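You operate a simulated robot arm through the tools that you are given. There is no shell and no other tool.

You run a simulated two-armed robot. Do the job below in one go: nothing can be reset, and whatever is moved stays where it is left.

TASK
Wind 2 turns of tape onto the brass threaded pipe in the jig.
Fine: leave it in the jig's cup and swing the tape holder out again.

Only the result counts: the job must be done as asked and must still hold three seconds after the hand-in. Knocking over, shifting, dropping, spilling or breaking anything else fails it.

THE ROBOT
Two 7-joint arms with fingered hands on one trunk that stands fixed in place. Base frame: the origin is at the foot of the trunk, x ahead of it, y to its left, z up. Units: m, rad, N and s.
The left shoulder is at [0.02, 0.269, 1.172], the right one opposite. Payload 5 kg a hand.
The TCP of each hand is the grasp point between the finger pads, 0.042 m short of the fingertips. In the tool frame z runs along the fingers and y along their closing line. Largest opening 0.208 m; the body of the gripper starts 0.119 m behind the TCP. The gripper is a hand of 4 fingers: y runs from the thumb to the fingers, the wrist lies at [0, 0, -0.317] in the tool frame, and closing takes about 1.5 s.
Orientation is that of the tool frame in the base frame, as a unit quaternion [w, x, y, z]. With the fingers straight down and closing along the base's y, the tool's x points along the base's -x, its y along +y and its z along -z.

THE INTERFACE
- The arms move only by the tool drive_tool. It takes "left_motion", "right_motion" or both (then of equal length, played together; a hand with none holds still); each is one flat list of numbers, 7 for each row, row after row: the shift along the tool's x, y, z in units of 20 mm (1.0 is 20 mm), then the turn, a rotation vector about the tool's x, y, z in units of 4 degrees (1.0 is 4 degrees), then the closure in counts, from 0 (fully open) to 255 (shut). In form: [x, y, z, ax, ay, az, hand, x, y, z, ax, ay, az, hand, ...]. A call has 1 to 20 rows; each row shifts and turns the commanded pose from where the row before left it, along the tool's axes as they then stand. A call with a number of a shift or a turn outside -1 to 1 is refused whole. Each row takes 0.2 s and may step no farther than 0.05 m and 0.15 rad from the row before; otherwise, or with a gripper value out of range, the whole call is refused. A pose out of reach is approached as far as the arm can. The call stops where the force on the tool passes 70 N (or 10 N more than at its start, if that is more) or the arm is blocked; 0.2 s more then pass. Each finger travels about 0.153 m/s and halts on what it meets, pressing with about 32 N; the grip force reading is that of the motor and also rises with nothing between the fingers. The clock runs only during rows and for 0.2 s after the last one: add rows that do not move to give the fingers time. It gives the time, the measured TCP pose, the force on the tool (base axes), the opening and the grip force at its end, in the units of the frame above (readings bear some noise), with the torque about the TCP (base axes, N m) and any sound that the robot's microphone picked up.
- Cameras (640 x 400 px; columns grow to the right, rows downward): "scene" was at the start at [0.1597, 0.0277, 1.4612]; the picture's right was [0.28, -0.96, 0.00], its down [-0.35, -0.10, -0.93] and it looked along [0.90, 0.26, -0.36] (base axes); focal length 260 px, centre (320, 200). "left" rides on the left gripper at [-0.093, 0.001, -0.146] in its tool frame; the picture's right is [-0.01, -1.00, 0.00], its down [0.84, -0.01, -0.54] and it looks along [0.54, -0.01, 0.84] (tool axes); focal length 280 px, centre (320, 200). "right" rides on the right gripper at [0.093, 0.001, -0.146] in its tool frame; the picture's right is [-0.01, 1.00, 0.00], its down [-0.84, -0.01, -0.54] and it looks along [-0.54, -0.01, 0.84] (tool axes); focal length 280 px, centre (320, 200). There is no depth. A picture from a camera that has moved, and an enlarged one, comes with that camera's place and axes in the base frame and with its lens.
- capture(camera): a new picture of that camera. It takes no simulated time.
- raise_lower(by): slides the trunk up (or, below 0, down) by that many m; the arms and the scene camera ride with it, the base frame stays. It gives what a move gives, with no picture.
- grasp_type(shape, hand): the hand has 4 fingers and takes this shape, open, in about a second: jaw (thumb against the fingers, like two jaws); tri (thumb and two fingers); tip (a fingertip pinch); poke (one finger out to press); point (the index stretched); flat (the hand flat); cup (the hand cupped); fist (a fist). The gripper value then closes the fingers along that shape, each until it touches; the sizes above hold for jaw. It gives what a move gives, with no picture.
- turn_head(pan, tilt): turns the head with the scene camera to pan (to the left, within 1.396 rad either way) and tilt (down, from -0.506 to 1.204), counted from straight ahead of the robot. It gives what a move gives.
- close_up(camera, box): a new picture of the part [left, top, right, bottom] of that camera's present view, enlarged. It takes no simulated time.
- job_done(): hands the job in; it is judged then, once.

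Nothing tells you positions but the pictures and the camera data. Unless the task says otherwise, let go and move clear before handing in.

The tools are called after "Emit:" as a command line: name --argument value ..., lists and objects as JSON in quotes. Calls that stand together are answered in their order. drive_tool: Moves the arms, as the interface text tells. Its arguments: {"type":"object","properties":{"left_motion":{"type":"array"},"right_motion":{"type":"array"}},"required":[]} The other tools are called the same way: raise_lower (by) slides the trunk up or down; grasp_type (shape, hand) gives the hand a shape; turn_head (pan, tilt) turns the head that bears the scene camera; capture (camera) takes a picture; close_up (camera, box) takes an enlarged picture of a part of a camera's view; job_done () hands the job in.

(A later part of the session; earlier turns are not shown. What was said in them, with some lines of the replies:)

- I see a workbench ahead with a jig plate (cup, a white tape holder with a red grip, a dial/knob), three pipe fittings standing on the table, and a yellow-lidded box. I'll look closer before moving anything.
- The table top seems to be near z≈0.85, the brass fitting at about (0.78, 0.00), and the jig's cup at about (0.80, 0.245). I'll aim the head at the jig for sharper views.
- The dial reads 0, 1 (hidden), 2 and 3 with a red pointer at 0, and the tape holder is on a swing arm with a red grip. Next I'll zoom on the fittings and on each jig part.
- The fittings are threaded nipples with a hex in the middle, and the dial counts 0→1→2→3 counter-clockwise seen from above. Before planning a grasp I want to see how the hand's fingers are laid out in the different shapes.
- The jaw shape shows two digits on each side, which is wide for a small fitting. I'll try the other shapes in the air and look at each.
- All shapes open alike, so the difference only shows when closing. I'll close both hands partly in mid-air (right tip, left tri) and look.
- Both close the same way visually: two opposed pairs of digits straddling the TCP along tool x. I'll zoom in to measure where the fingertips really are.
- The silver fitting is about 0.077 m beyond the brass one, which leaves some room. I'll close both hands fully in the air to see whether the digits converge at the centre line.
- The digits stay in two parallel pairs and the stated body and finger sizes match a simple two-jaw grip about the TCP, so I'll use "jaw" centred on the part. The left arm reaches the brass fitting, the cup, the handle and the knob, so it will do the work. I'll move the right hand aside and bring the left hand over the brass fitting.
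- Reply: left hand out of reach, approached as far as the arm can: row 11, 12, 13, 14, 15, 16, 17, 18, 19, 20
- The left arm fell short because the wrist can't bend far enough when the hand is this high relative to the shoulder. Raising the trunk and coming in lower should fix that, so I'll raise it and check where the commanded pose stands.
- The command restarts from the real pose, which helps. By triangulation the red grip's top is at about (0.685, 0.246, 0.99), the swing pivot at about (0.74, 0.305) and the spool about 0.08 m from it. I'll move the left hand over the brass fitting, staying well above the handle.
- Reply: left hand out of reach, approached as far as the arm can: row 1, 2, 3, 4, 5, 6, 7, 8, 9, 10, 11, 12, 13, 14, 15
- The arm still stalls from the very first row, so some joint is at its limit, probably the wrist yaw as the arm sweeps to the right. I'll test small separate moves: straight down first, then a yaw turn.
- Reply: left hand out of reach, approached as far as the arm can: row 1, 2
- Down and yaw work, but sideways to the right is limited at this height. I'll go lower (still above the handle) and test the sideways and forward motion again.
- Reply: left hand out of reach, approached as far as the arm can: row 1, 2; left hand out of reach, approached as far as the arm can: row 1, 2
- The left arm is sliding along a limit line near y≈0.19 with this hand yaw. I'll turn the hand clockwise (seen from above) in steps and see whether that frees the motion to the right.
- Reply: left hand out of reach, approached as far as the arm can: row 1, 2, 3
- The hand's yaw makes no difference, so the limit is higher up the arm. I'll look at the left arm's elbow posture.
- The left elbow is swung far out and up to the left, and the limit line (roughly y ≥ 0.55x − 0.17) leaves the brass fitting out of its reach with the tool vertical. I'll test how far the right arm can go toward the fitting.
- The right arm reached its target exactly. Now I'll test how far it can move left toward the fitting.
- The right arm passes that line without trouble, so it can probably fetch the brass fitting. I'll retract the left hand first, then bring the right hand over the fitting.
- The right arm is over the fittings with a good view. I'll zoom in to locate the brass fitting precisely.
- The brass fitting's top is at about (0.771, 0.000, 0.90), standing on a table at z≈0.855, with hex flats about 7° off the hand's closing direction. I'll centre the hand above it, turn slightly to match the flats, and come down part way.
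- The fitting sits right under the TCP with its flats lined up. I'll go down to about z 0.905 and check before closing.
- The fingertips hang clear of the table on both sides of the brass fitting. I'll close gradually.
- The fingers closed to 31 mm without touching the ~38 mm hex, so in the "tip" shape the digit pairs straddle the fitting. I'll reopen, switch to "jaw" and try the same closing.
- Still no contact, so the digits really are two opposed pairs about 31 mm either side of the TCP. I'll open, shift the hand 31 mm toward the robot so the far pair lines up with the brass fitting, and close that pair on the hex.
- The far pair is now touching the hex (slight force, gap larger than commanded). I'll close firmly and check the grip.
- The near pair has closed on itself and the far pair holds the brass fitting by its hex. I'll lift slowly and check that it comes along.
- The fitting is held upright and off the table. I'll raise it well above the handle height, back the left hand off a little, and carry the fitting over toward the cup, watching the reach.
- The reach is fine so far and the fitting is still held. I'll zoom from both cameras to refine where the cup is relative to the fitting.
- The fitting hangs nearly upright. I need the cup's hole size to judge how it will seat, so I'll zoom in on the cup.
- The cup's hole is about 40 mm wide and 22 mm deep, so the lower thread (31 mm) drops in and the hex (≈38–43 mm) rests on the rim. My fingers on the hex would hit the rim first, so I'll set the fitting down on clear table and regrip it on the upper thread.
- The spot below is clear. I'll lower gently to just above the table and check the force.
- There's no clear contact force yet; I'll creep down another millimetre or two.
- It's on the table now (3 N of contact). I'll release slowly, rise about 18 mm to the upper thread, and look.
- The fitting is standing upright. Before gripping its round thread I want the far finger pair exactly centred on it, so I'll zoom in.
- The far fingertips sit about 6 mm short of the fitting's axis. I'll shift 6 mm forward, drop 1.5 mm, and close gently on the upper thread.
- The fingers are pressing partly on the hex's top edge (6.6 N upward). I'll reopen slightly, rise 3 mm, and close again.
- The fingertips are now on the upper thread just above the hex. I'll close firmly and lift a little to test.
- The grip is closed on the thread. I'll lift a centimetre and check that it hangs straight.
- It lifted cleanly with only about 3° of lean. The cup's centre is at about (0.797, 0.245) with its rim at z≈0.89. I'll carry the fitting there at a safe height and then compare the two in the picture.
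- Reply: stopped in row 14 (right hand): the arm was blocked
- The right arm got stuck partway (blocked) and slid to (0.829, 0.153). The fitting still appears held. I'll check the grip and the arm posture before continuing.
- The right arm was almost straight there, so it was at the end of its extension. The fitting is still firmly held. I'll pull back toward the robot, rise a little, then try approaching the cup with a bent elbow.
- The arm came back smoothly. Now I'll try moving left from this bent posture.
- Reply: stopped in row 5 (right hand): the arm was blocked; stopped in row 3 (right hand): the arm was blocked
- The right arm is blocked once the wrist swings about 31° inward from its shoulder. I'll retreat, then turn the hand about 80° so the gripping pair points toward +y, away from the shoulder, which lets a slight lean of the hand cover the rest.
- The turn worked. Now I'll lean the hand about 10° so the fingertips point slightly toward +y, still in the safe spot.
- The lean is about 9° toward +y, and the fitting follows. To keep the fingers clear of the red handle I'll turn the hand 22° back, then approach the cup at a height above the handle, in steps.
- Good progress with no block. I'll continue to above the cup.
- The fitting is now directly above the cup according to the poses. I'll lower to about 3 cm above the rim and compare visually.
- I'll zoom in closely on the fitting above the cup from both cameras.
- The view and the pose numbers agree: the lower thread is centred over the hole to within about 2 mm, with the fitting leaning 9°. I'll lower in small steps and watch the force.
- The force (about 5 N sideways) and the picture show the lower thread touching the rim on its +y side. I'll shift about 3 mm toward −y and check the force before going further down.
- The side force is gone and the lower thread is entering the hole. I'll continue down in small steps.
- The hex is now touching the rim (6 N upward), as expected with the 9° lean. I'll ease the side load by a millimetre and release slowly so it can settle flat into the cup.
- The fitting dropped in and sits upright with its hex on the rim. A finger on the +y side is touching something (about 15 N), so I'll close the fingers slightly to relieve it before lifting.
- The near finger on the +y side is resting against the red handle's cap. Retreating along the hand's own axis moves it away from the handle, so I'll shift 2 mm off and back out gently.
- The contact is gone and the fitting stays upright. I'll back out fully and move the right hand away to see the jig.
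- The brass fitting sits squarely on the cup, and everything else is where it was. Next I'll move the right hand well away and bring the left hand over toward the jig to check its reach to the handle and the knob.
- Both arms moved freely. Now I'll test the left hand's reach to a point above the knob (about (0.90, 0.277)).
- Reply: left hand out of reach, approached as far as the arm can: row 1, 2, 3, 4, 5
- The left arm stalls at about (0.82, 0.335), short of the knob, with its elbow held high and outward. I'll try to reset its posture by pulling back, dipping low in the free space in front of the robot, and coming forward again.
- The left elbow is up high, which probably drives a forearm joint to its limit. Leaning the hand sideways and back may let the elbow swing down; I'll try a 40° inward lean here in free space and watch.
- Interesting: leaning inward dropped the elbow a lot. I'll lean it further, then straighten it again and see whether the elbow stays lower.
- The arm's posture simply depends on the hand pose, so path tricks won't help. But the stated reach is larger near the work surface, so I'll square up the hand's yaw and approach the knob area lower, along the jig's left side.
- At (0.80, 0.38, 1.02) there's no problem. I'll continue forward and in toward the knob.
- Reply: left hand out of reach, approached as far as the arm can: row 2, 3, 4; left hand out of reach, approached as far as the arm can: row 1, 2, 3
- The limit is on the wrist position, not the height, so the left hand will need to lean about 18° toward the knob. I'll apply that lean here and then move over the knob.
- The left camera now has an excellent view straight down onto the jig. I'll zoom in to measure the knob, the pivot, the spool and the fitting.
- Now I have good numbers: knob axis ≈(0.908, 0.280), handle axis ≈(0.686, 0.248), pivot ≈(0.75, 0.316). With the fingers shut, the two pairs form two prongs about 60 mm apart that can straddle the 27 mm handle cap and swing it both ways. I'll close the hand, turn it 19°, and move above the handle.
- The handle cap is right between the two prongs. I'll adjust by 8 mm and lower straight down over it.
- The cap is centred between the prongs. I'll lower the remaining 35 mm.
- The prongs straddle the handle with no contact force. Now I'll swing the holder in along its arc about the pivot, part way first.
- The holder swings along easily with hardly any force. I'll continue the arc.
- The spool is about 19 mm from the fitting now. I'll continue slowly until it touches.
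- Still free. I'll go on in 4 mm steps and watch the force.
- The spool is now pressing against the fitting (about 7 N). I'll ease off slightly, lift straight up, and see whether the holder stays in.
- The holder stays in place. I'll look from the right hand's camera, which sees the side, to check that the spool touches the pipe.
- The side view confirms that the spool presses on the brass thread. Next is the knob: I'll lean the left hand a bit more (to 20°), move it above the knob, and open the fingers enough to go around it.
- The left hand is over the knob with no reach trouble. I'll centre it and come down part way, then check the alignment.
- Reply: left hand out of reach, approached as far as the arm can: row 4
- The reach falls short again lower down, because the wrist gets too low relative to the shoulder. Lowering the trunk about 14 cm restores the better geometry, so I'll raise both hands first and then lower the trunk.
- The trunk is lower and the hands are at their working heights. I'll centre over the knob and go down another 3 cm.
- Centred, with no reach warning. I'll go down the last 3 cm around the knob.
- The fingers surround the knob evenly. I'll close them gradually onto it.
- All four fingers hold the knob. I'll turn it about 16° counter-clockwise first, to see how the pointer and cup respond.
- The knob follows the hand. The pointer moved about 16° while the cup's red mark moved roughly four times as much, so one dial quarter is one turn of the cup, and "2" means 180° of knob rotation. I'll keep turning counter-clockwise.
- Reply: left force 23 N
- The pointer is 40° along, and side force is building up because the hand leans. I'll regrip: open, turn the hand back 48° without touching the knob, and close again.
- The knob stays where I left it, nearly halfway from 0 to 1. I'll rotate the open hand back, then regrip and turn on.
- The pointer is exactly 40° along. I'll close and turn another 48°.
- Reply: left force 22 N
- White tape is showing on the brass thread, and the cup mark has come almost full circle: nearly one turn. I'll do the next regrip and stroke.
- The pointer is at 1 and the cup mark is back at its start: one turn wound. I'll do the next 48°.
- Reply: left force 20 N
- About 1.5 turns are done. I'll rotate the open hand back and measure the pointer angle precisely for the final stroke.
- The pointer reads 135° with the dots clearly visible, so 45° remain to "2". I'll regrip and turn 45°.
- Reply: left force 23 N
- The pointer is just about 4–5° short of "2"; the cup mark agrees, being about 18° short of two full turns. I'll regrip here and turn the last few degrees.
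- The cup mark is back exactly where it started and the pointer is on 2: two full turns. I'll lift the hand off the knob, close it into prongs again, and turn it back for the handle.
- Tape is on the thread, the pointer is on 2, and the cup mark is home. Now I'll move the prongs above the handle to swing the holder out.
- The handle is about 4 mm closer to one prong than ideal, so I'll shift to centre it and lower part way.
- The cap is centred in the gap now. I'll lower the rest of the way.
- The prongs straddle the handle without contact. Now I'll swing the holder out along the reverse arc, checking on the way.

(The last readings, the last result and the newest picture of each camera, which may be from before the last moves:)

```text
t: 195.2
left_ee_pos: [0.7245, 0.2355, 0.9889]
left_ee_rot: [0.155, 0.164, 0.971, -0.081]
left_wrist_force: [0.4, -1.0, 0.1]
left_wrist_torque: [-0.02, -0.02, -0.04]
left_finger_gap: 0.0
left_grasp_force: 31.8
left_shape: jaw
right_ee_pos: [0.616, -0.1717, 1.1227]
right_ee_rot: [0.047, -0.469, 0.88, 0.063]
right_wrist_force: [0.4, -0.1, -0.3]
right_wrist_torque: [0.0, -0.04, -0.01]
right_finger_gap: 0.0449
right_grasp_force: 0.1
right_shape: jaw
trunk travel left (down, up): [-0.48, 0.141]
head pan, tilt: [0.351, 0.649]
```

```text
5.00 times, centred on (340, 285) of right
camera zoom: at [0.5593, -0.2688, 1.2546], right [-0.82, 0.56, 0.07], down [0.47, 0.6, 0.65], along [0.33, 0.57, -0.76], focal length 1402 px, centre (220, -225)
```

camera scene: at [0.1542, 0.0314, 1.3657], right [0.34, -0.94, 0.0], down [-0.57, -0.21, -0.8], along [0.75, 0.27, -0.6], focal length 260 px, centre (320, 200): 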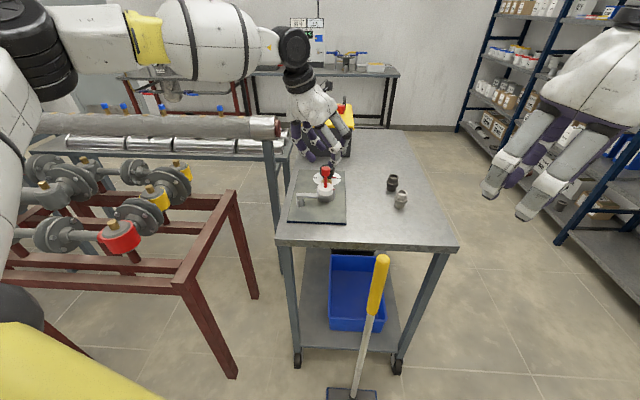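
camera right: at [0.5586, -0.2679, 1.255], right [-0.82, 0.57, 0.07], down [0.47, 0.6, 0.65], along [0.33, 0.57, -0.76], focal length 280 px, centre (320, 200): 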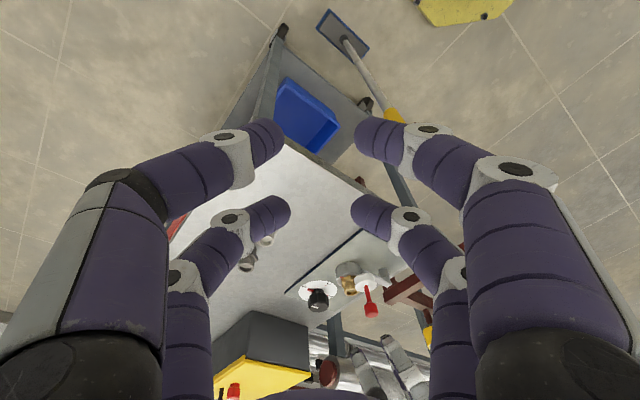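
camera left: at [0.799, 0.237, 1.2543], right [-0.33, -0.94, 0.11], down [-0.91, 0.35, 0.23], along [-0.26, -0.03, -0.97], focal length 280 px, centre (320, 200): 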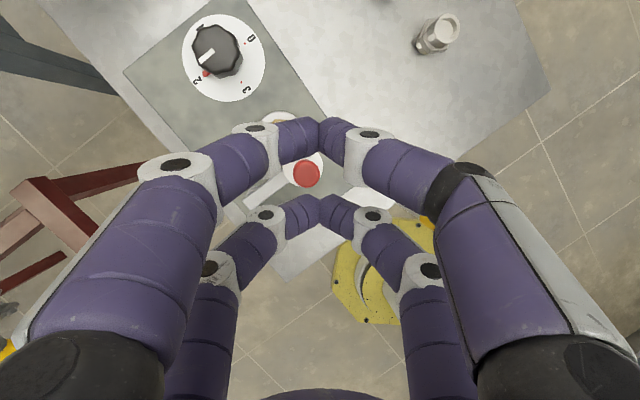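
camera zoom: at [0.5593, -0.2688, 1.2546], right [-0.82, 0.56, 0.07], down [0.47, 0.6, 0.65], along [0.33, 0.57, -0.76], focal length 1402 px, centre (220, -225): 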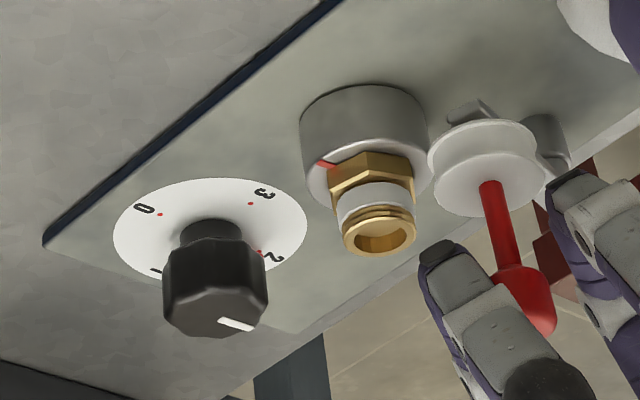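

The holder is swinging out and the tape stays on the thread. I'll continue.

Emit:
drive_tool --left_motion '[0.323, -0.077, -0.105, 0, 0, 0, 255, 0.328, -0.048, -0.11, 0, 0, 0, 255, 0.332, -0.018, -0.114, 0, 0, 0, 255, 0.328, 0.015, -0.117, 0, 0, 0, 255, 0, 0, 0, 0, 0, 0, 255]'

Emit:
drive_tool --left_motion '[0.326, 0.042, -0.119, 0, 0, 0, 255, 0.321, 0.075, -0.121, 0, 0, 0, 255, 0, 0, 0, 0, 0, 0, 255]'

Emit:
close_up --camera "left" --box '[220, 90, 420, 250]'

Emit:
close_up --camera "scene" --box '[280, 150, 370, 230]'

```text
t: 196.4
left_ee_pos: [0.6978, 0.2437, 0.9905]
left_ee_rot: [0.155, 0.165, 0.971, -0.081]
left_wrist_force: [-0.2, -1.6, -0.9]
left_wrist_torque: [0.0, 0.01, -0.06]
left_finger_gap: 0.0
left_grasp_force: 31.9
left_shape: jaw
right_ee_pos: [0.616, -0.1698, 1.1219]
right_ee_rot: [0.046, -0.468, 0.88, 0.064]
right_wrist_force: [0.4, 0.1, -0.8]
right_wrist_torque: [0.0, 0.03, -0.03]
right_finger_gap: 0.0451
right_grasp_force: 0.1
right_shape: jaw
trunk travel left (down, up): [-0.48, 0.141]
head pan, tilt: [0.351, 0.649]
```

```text
t: 197.2
left_ee_pos: [0.6841, 0.251, 0.99]
left_ee_rot: [0.155, 0.164, 0.971, -0.081]
left_wrist_force: [0.7, -0.2, -0.6]
left_wrist_torque: [0.01, -0.02, 0.02]
left_finger_gap: 0.0001
left_grasp_force: 31.8
left_shape: jaw
right_ee_pos: [0.6148, -0.1707, 1.1218]
right_ee_rot: [0.046, -0.469, 0.88, 0.063]
right_wrist_force: [-0.2, 0.1, 0.0]
right_wrist_torque: [-0.02, 0.05, -0.03]
right_finger_gap: 0.0452
right_grasp_force: 0.1
right_shape: jaw
trunk travel left (down, up): [-0.48, 0.141]
head pan, tilt: [0.351, 0.649]
```

```text
2.50 times, centred on (320, 170) of left
camera zoom: at [0.7288, 0.2557, 1.1596], right [-0.33, -0.94, 0.11], down [-0.91, 0.35, 0.23], along [-0.25, -0.03, -0.97], focal length 701 px, centre (320, 275)
```

zoom: 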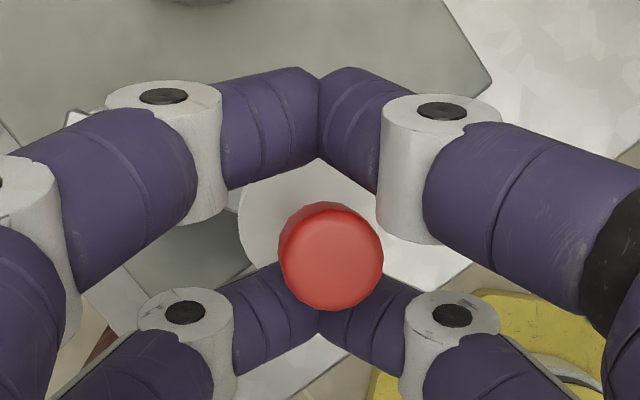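

```text
5.00 times, centred on (325, 190) of scene
camera zoom: at [0.1546, 0.0314, 1.3654], right [0.34, -0.94, 0.0], down [-0.57, -0.21, -0.8], along [0.75, 0.27, -0.6], focal length 1299 px, centre (295, 250)
```

zoom: 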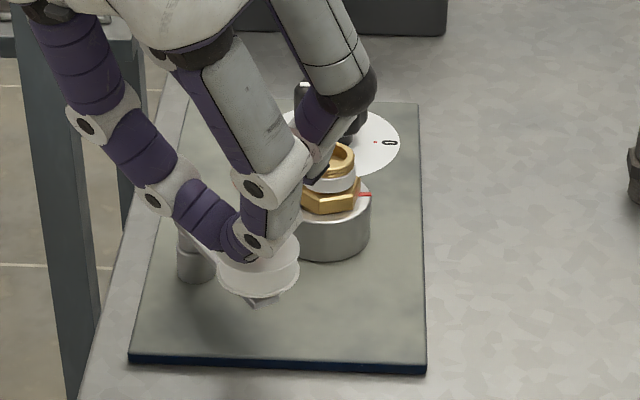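

The holder is back at its original swung-out position (handle at about (0.687, 0.247)) with no load. I'll centre the prongs and lift straight up.

Emit:
drive_tool --left_motion '[0.17, 0, 0, 0, 0, 0, 255, -0.165, -0.053, -0.47, 0, 0, 0, 255, -0.289, -0.093, -0.823, 0, 0, 0, 255, -0.289, -0.093, -0.823, 0, 0, 0, 255, -0.289, -0.093, -0.823, 0, 0, 0, 255, -0.289, -0.093, -0.823, 0, 0, 0, 255, -0.289, -0.093, -0.823, 0, 0, 0, 255, -0.289, -0.093, -0.823, 0, 0, 0, 255, 0, 0, 0, 0, 0, 0, 255]'

Emit:
close_up --camera "scene" --box '[280, 150, 370, 230]'

Emit:
close_up --camera "right" --box '[290, 245, 390, 325]'

Emit:
capture --camera "scene"

```text
t: 199.2
left_ee_pos: [0.6823, 0.2505, 1.1038]
left_ee_rot: [0.155, 0.164, 0.971, -0.081]
left_wrist_force: [-0.9, -0.3, 0.4]
left_wrist_torque: [-0.01, 0.02, 0.0]
left_finger_gap: 0.0
left_grasp_force: 32.4
left_shape: jaw
right_ee_pos: [0.6163, -0.1709, 1.1232]
right_ee_rot: [0.046, -0.469, 0.88, 0.063]
right_wrist_force: [0.4, 0.5, -0.7]
right_wrist_torque: [-0.01, 0.01, 0.01]
right_finger_gap: 0.0452
right_grasp_force: 0.0
right_shape: jaw
trunk travel left (down, up): [-0.48, 0.141]
head pan, tilt: [0.351, 0.649]
```

```text
5.00 times, centred on (325, 190) of scene
camera zoom: at [0.1546, 0.0315, 1.3653], right [0.34, -0.94, 0.0], down [-0.57, -0.21, -0.8], along [0.75, 0.27, -0.6], focal length 1299 px, centre (295, 250)
```

zoom: 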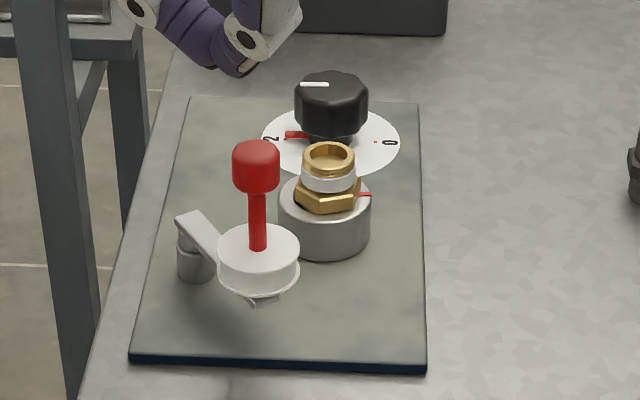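

```text
5.00 times, centred on (340, 285) of right
camera zoom: at [0.5593, -0.2687, 1.2546], right [-0.82, 0.56, 0.07], down [0.47, 0.6, 0.65], along [0.33, 0.57, -0.76], focal length 1402 px, centre (220, -225)
```

zoom: 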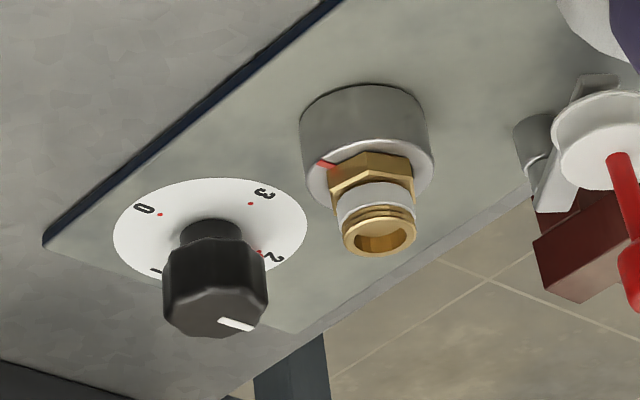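

```text
taken
camera scene: at [0.1546, 0.0315, 1.3653], right [0.34, -0.94, 0.0], down [-0.57, -0.21, -0.8], along [0.75, 0.27, -0.6], focal length 260 px, centre (320, 200)
```

scene: 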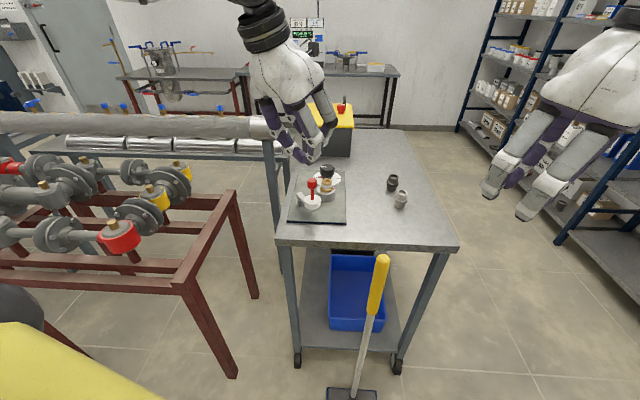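

Pointer on 2, tape on the thread, fitting upright in the cup, and the holder swung out as it was at the start. I'll move the left hand clear, open it, and take a last look.

Emit:
drive_tool --left_motion '[-0.289, -0.093, -0.823, 0, 0, 0, 255, -0.289, -0.093, -0.823, 0, 0, 0, 255, 0.924, 0.225, -0.4, 0, 0, 0, 255, 0.924, 0.225, -0.4, 0, 0, 0, 255, 0.924, 0.225, -0.4, 0, 0, 0, 255, 0.924, 0.225, -0.4, 0, 0, 0, 255, 0.924, 0.225, -0.4, 0, 0, 0, 255, 0.924, 0.225, -0.4, 0, 0, 0, 255, 0.924, 0.225, -0.4, 0, 0, 0, 255, 0.924, 0.225, -0.4, 0, 0, 0, 255, 0, 0, 0, 0, 0, 0, 200, 0, 0, 0, 0, 0, 0, 150, 0, 0, 0, 0, 0, 0, 100, 0, 0, 0, 0, 0, 0, 100]'

Emit:
capture --camera "scene"

Emit:
close_up --camera "scene" --box '[280, 150, 420, 235]'

Emit:
close_up --camera "scene" --box '[295, 160, 345, 210]'

```text
t: 202.2
left_ee_pos: [0.5439, 0.3427, 1.1471]
left_ee_rot: [0.155, 0.165, 0.971, -0.082]
left_wrist_force: [-0.1, -0.1, 0.4]
left_wrist_torque: [-0.04, 0.04, 0.0]
left_finger_gap: 0.1257
left_grasp_force: 0.1
left_shape: jaw
right_ee_pos: [0.6165, -0.1719, 1.1218]
right_ee_rot: [0.046, -0.469, 0.88, 0.063]
right_wrist_force: [-0.6, -0.3, 0.0]
right_wrist_torque: [0.02, 0.01, 0.02]
right_finger_gap: 0.0449
right_grasp_force: 0.2
right_shape: jaw
trunk travel left (down, up): [-0.48, 0.141]
head pan, tilt: [0.351, 0.649]
```

```text
taken
camera scene: at [0.1546, 0.0315, 1.3654], right [0.34, -0.94, 0.0], down [-0.57, -0.21, -0.8], along [0.75, 0.27, -0.6], focal length 260 px, centre (320, 200)
```

scene: 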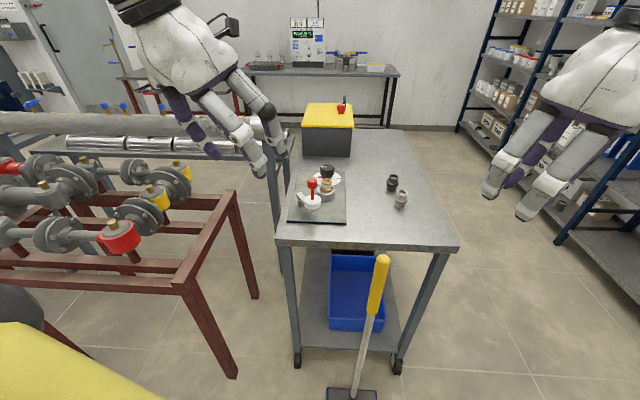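

```text
4.57 times, centred on (350, 192) of scene
camera zoom: at [0.1546, 0.0315, 1.3654], right [0.34, -0.94, 0.0], down [-0.57, -0.21, -0.8], along [0.75, 0.27, -0.6], focal length 1188 px, centre (183, 234)
```

zoom: 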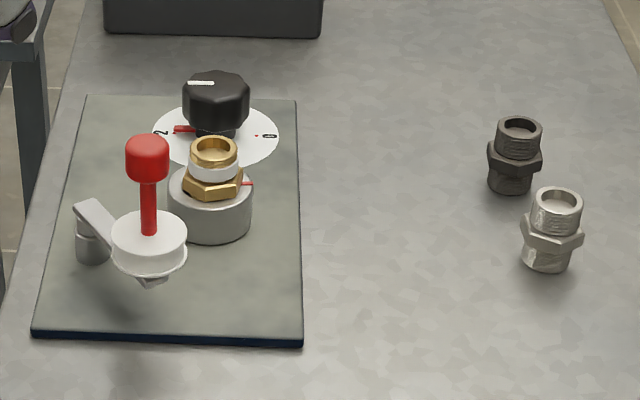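

```text
8.00 times, centred on (320, 185) of scene
camera zoom: at [0.1546, 0.0315, 1.3654], right [0.34, -0.94, 0.0], down [-0.57, -0.21, -0.8], along [0.75, 0.27, -0.6], focal length 2078 px, centre (320, 320)
```

zoom: 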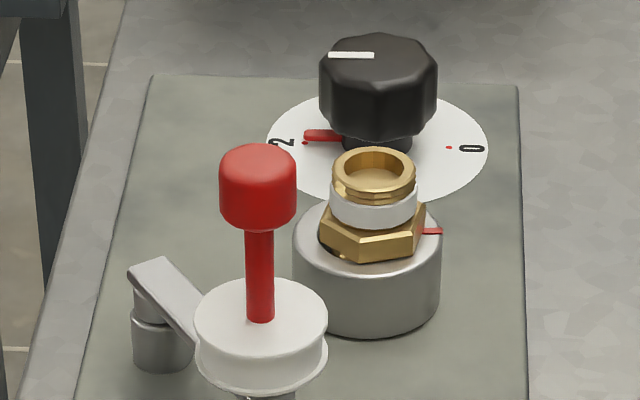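

The dial pointer is on 2, white tape is wound on the brass thread, and the fitting stands in the cup. The tape holder is swung back out, the other fittings are untouched, and both hands are clear, so I'm handing in the job.

Emit:
job_done

```text
The job is handed in.
```

I wound two turns of tape onto the brass threaded pipe and handed the job in; I haven't seen how it was judged.

- **Turns:** the dial pointer went from 0 to 2, and the red mark on the cup ended up back where it started. White tape shows on the upper thread.
- **Pipe:** it stands upright in the jig's cup, with its hex resting on the rim.
- **Tape holder:** it is swung out again, at about the same spot as before.
- **Everything else:** in the last picture the silver and dark fittings and the box look undisturbed. Both hands are clear of the table.

While releasing the pipe, a finger of the right hand pressed against the tape holder's handle with about 15 N. The holder looked as if it hadn't moved.

The trunk is 7 cm lower than at the start; I left it there after lowering it so the left arm could reach the knob.
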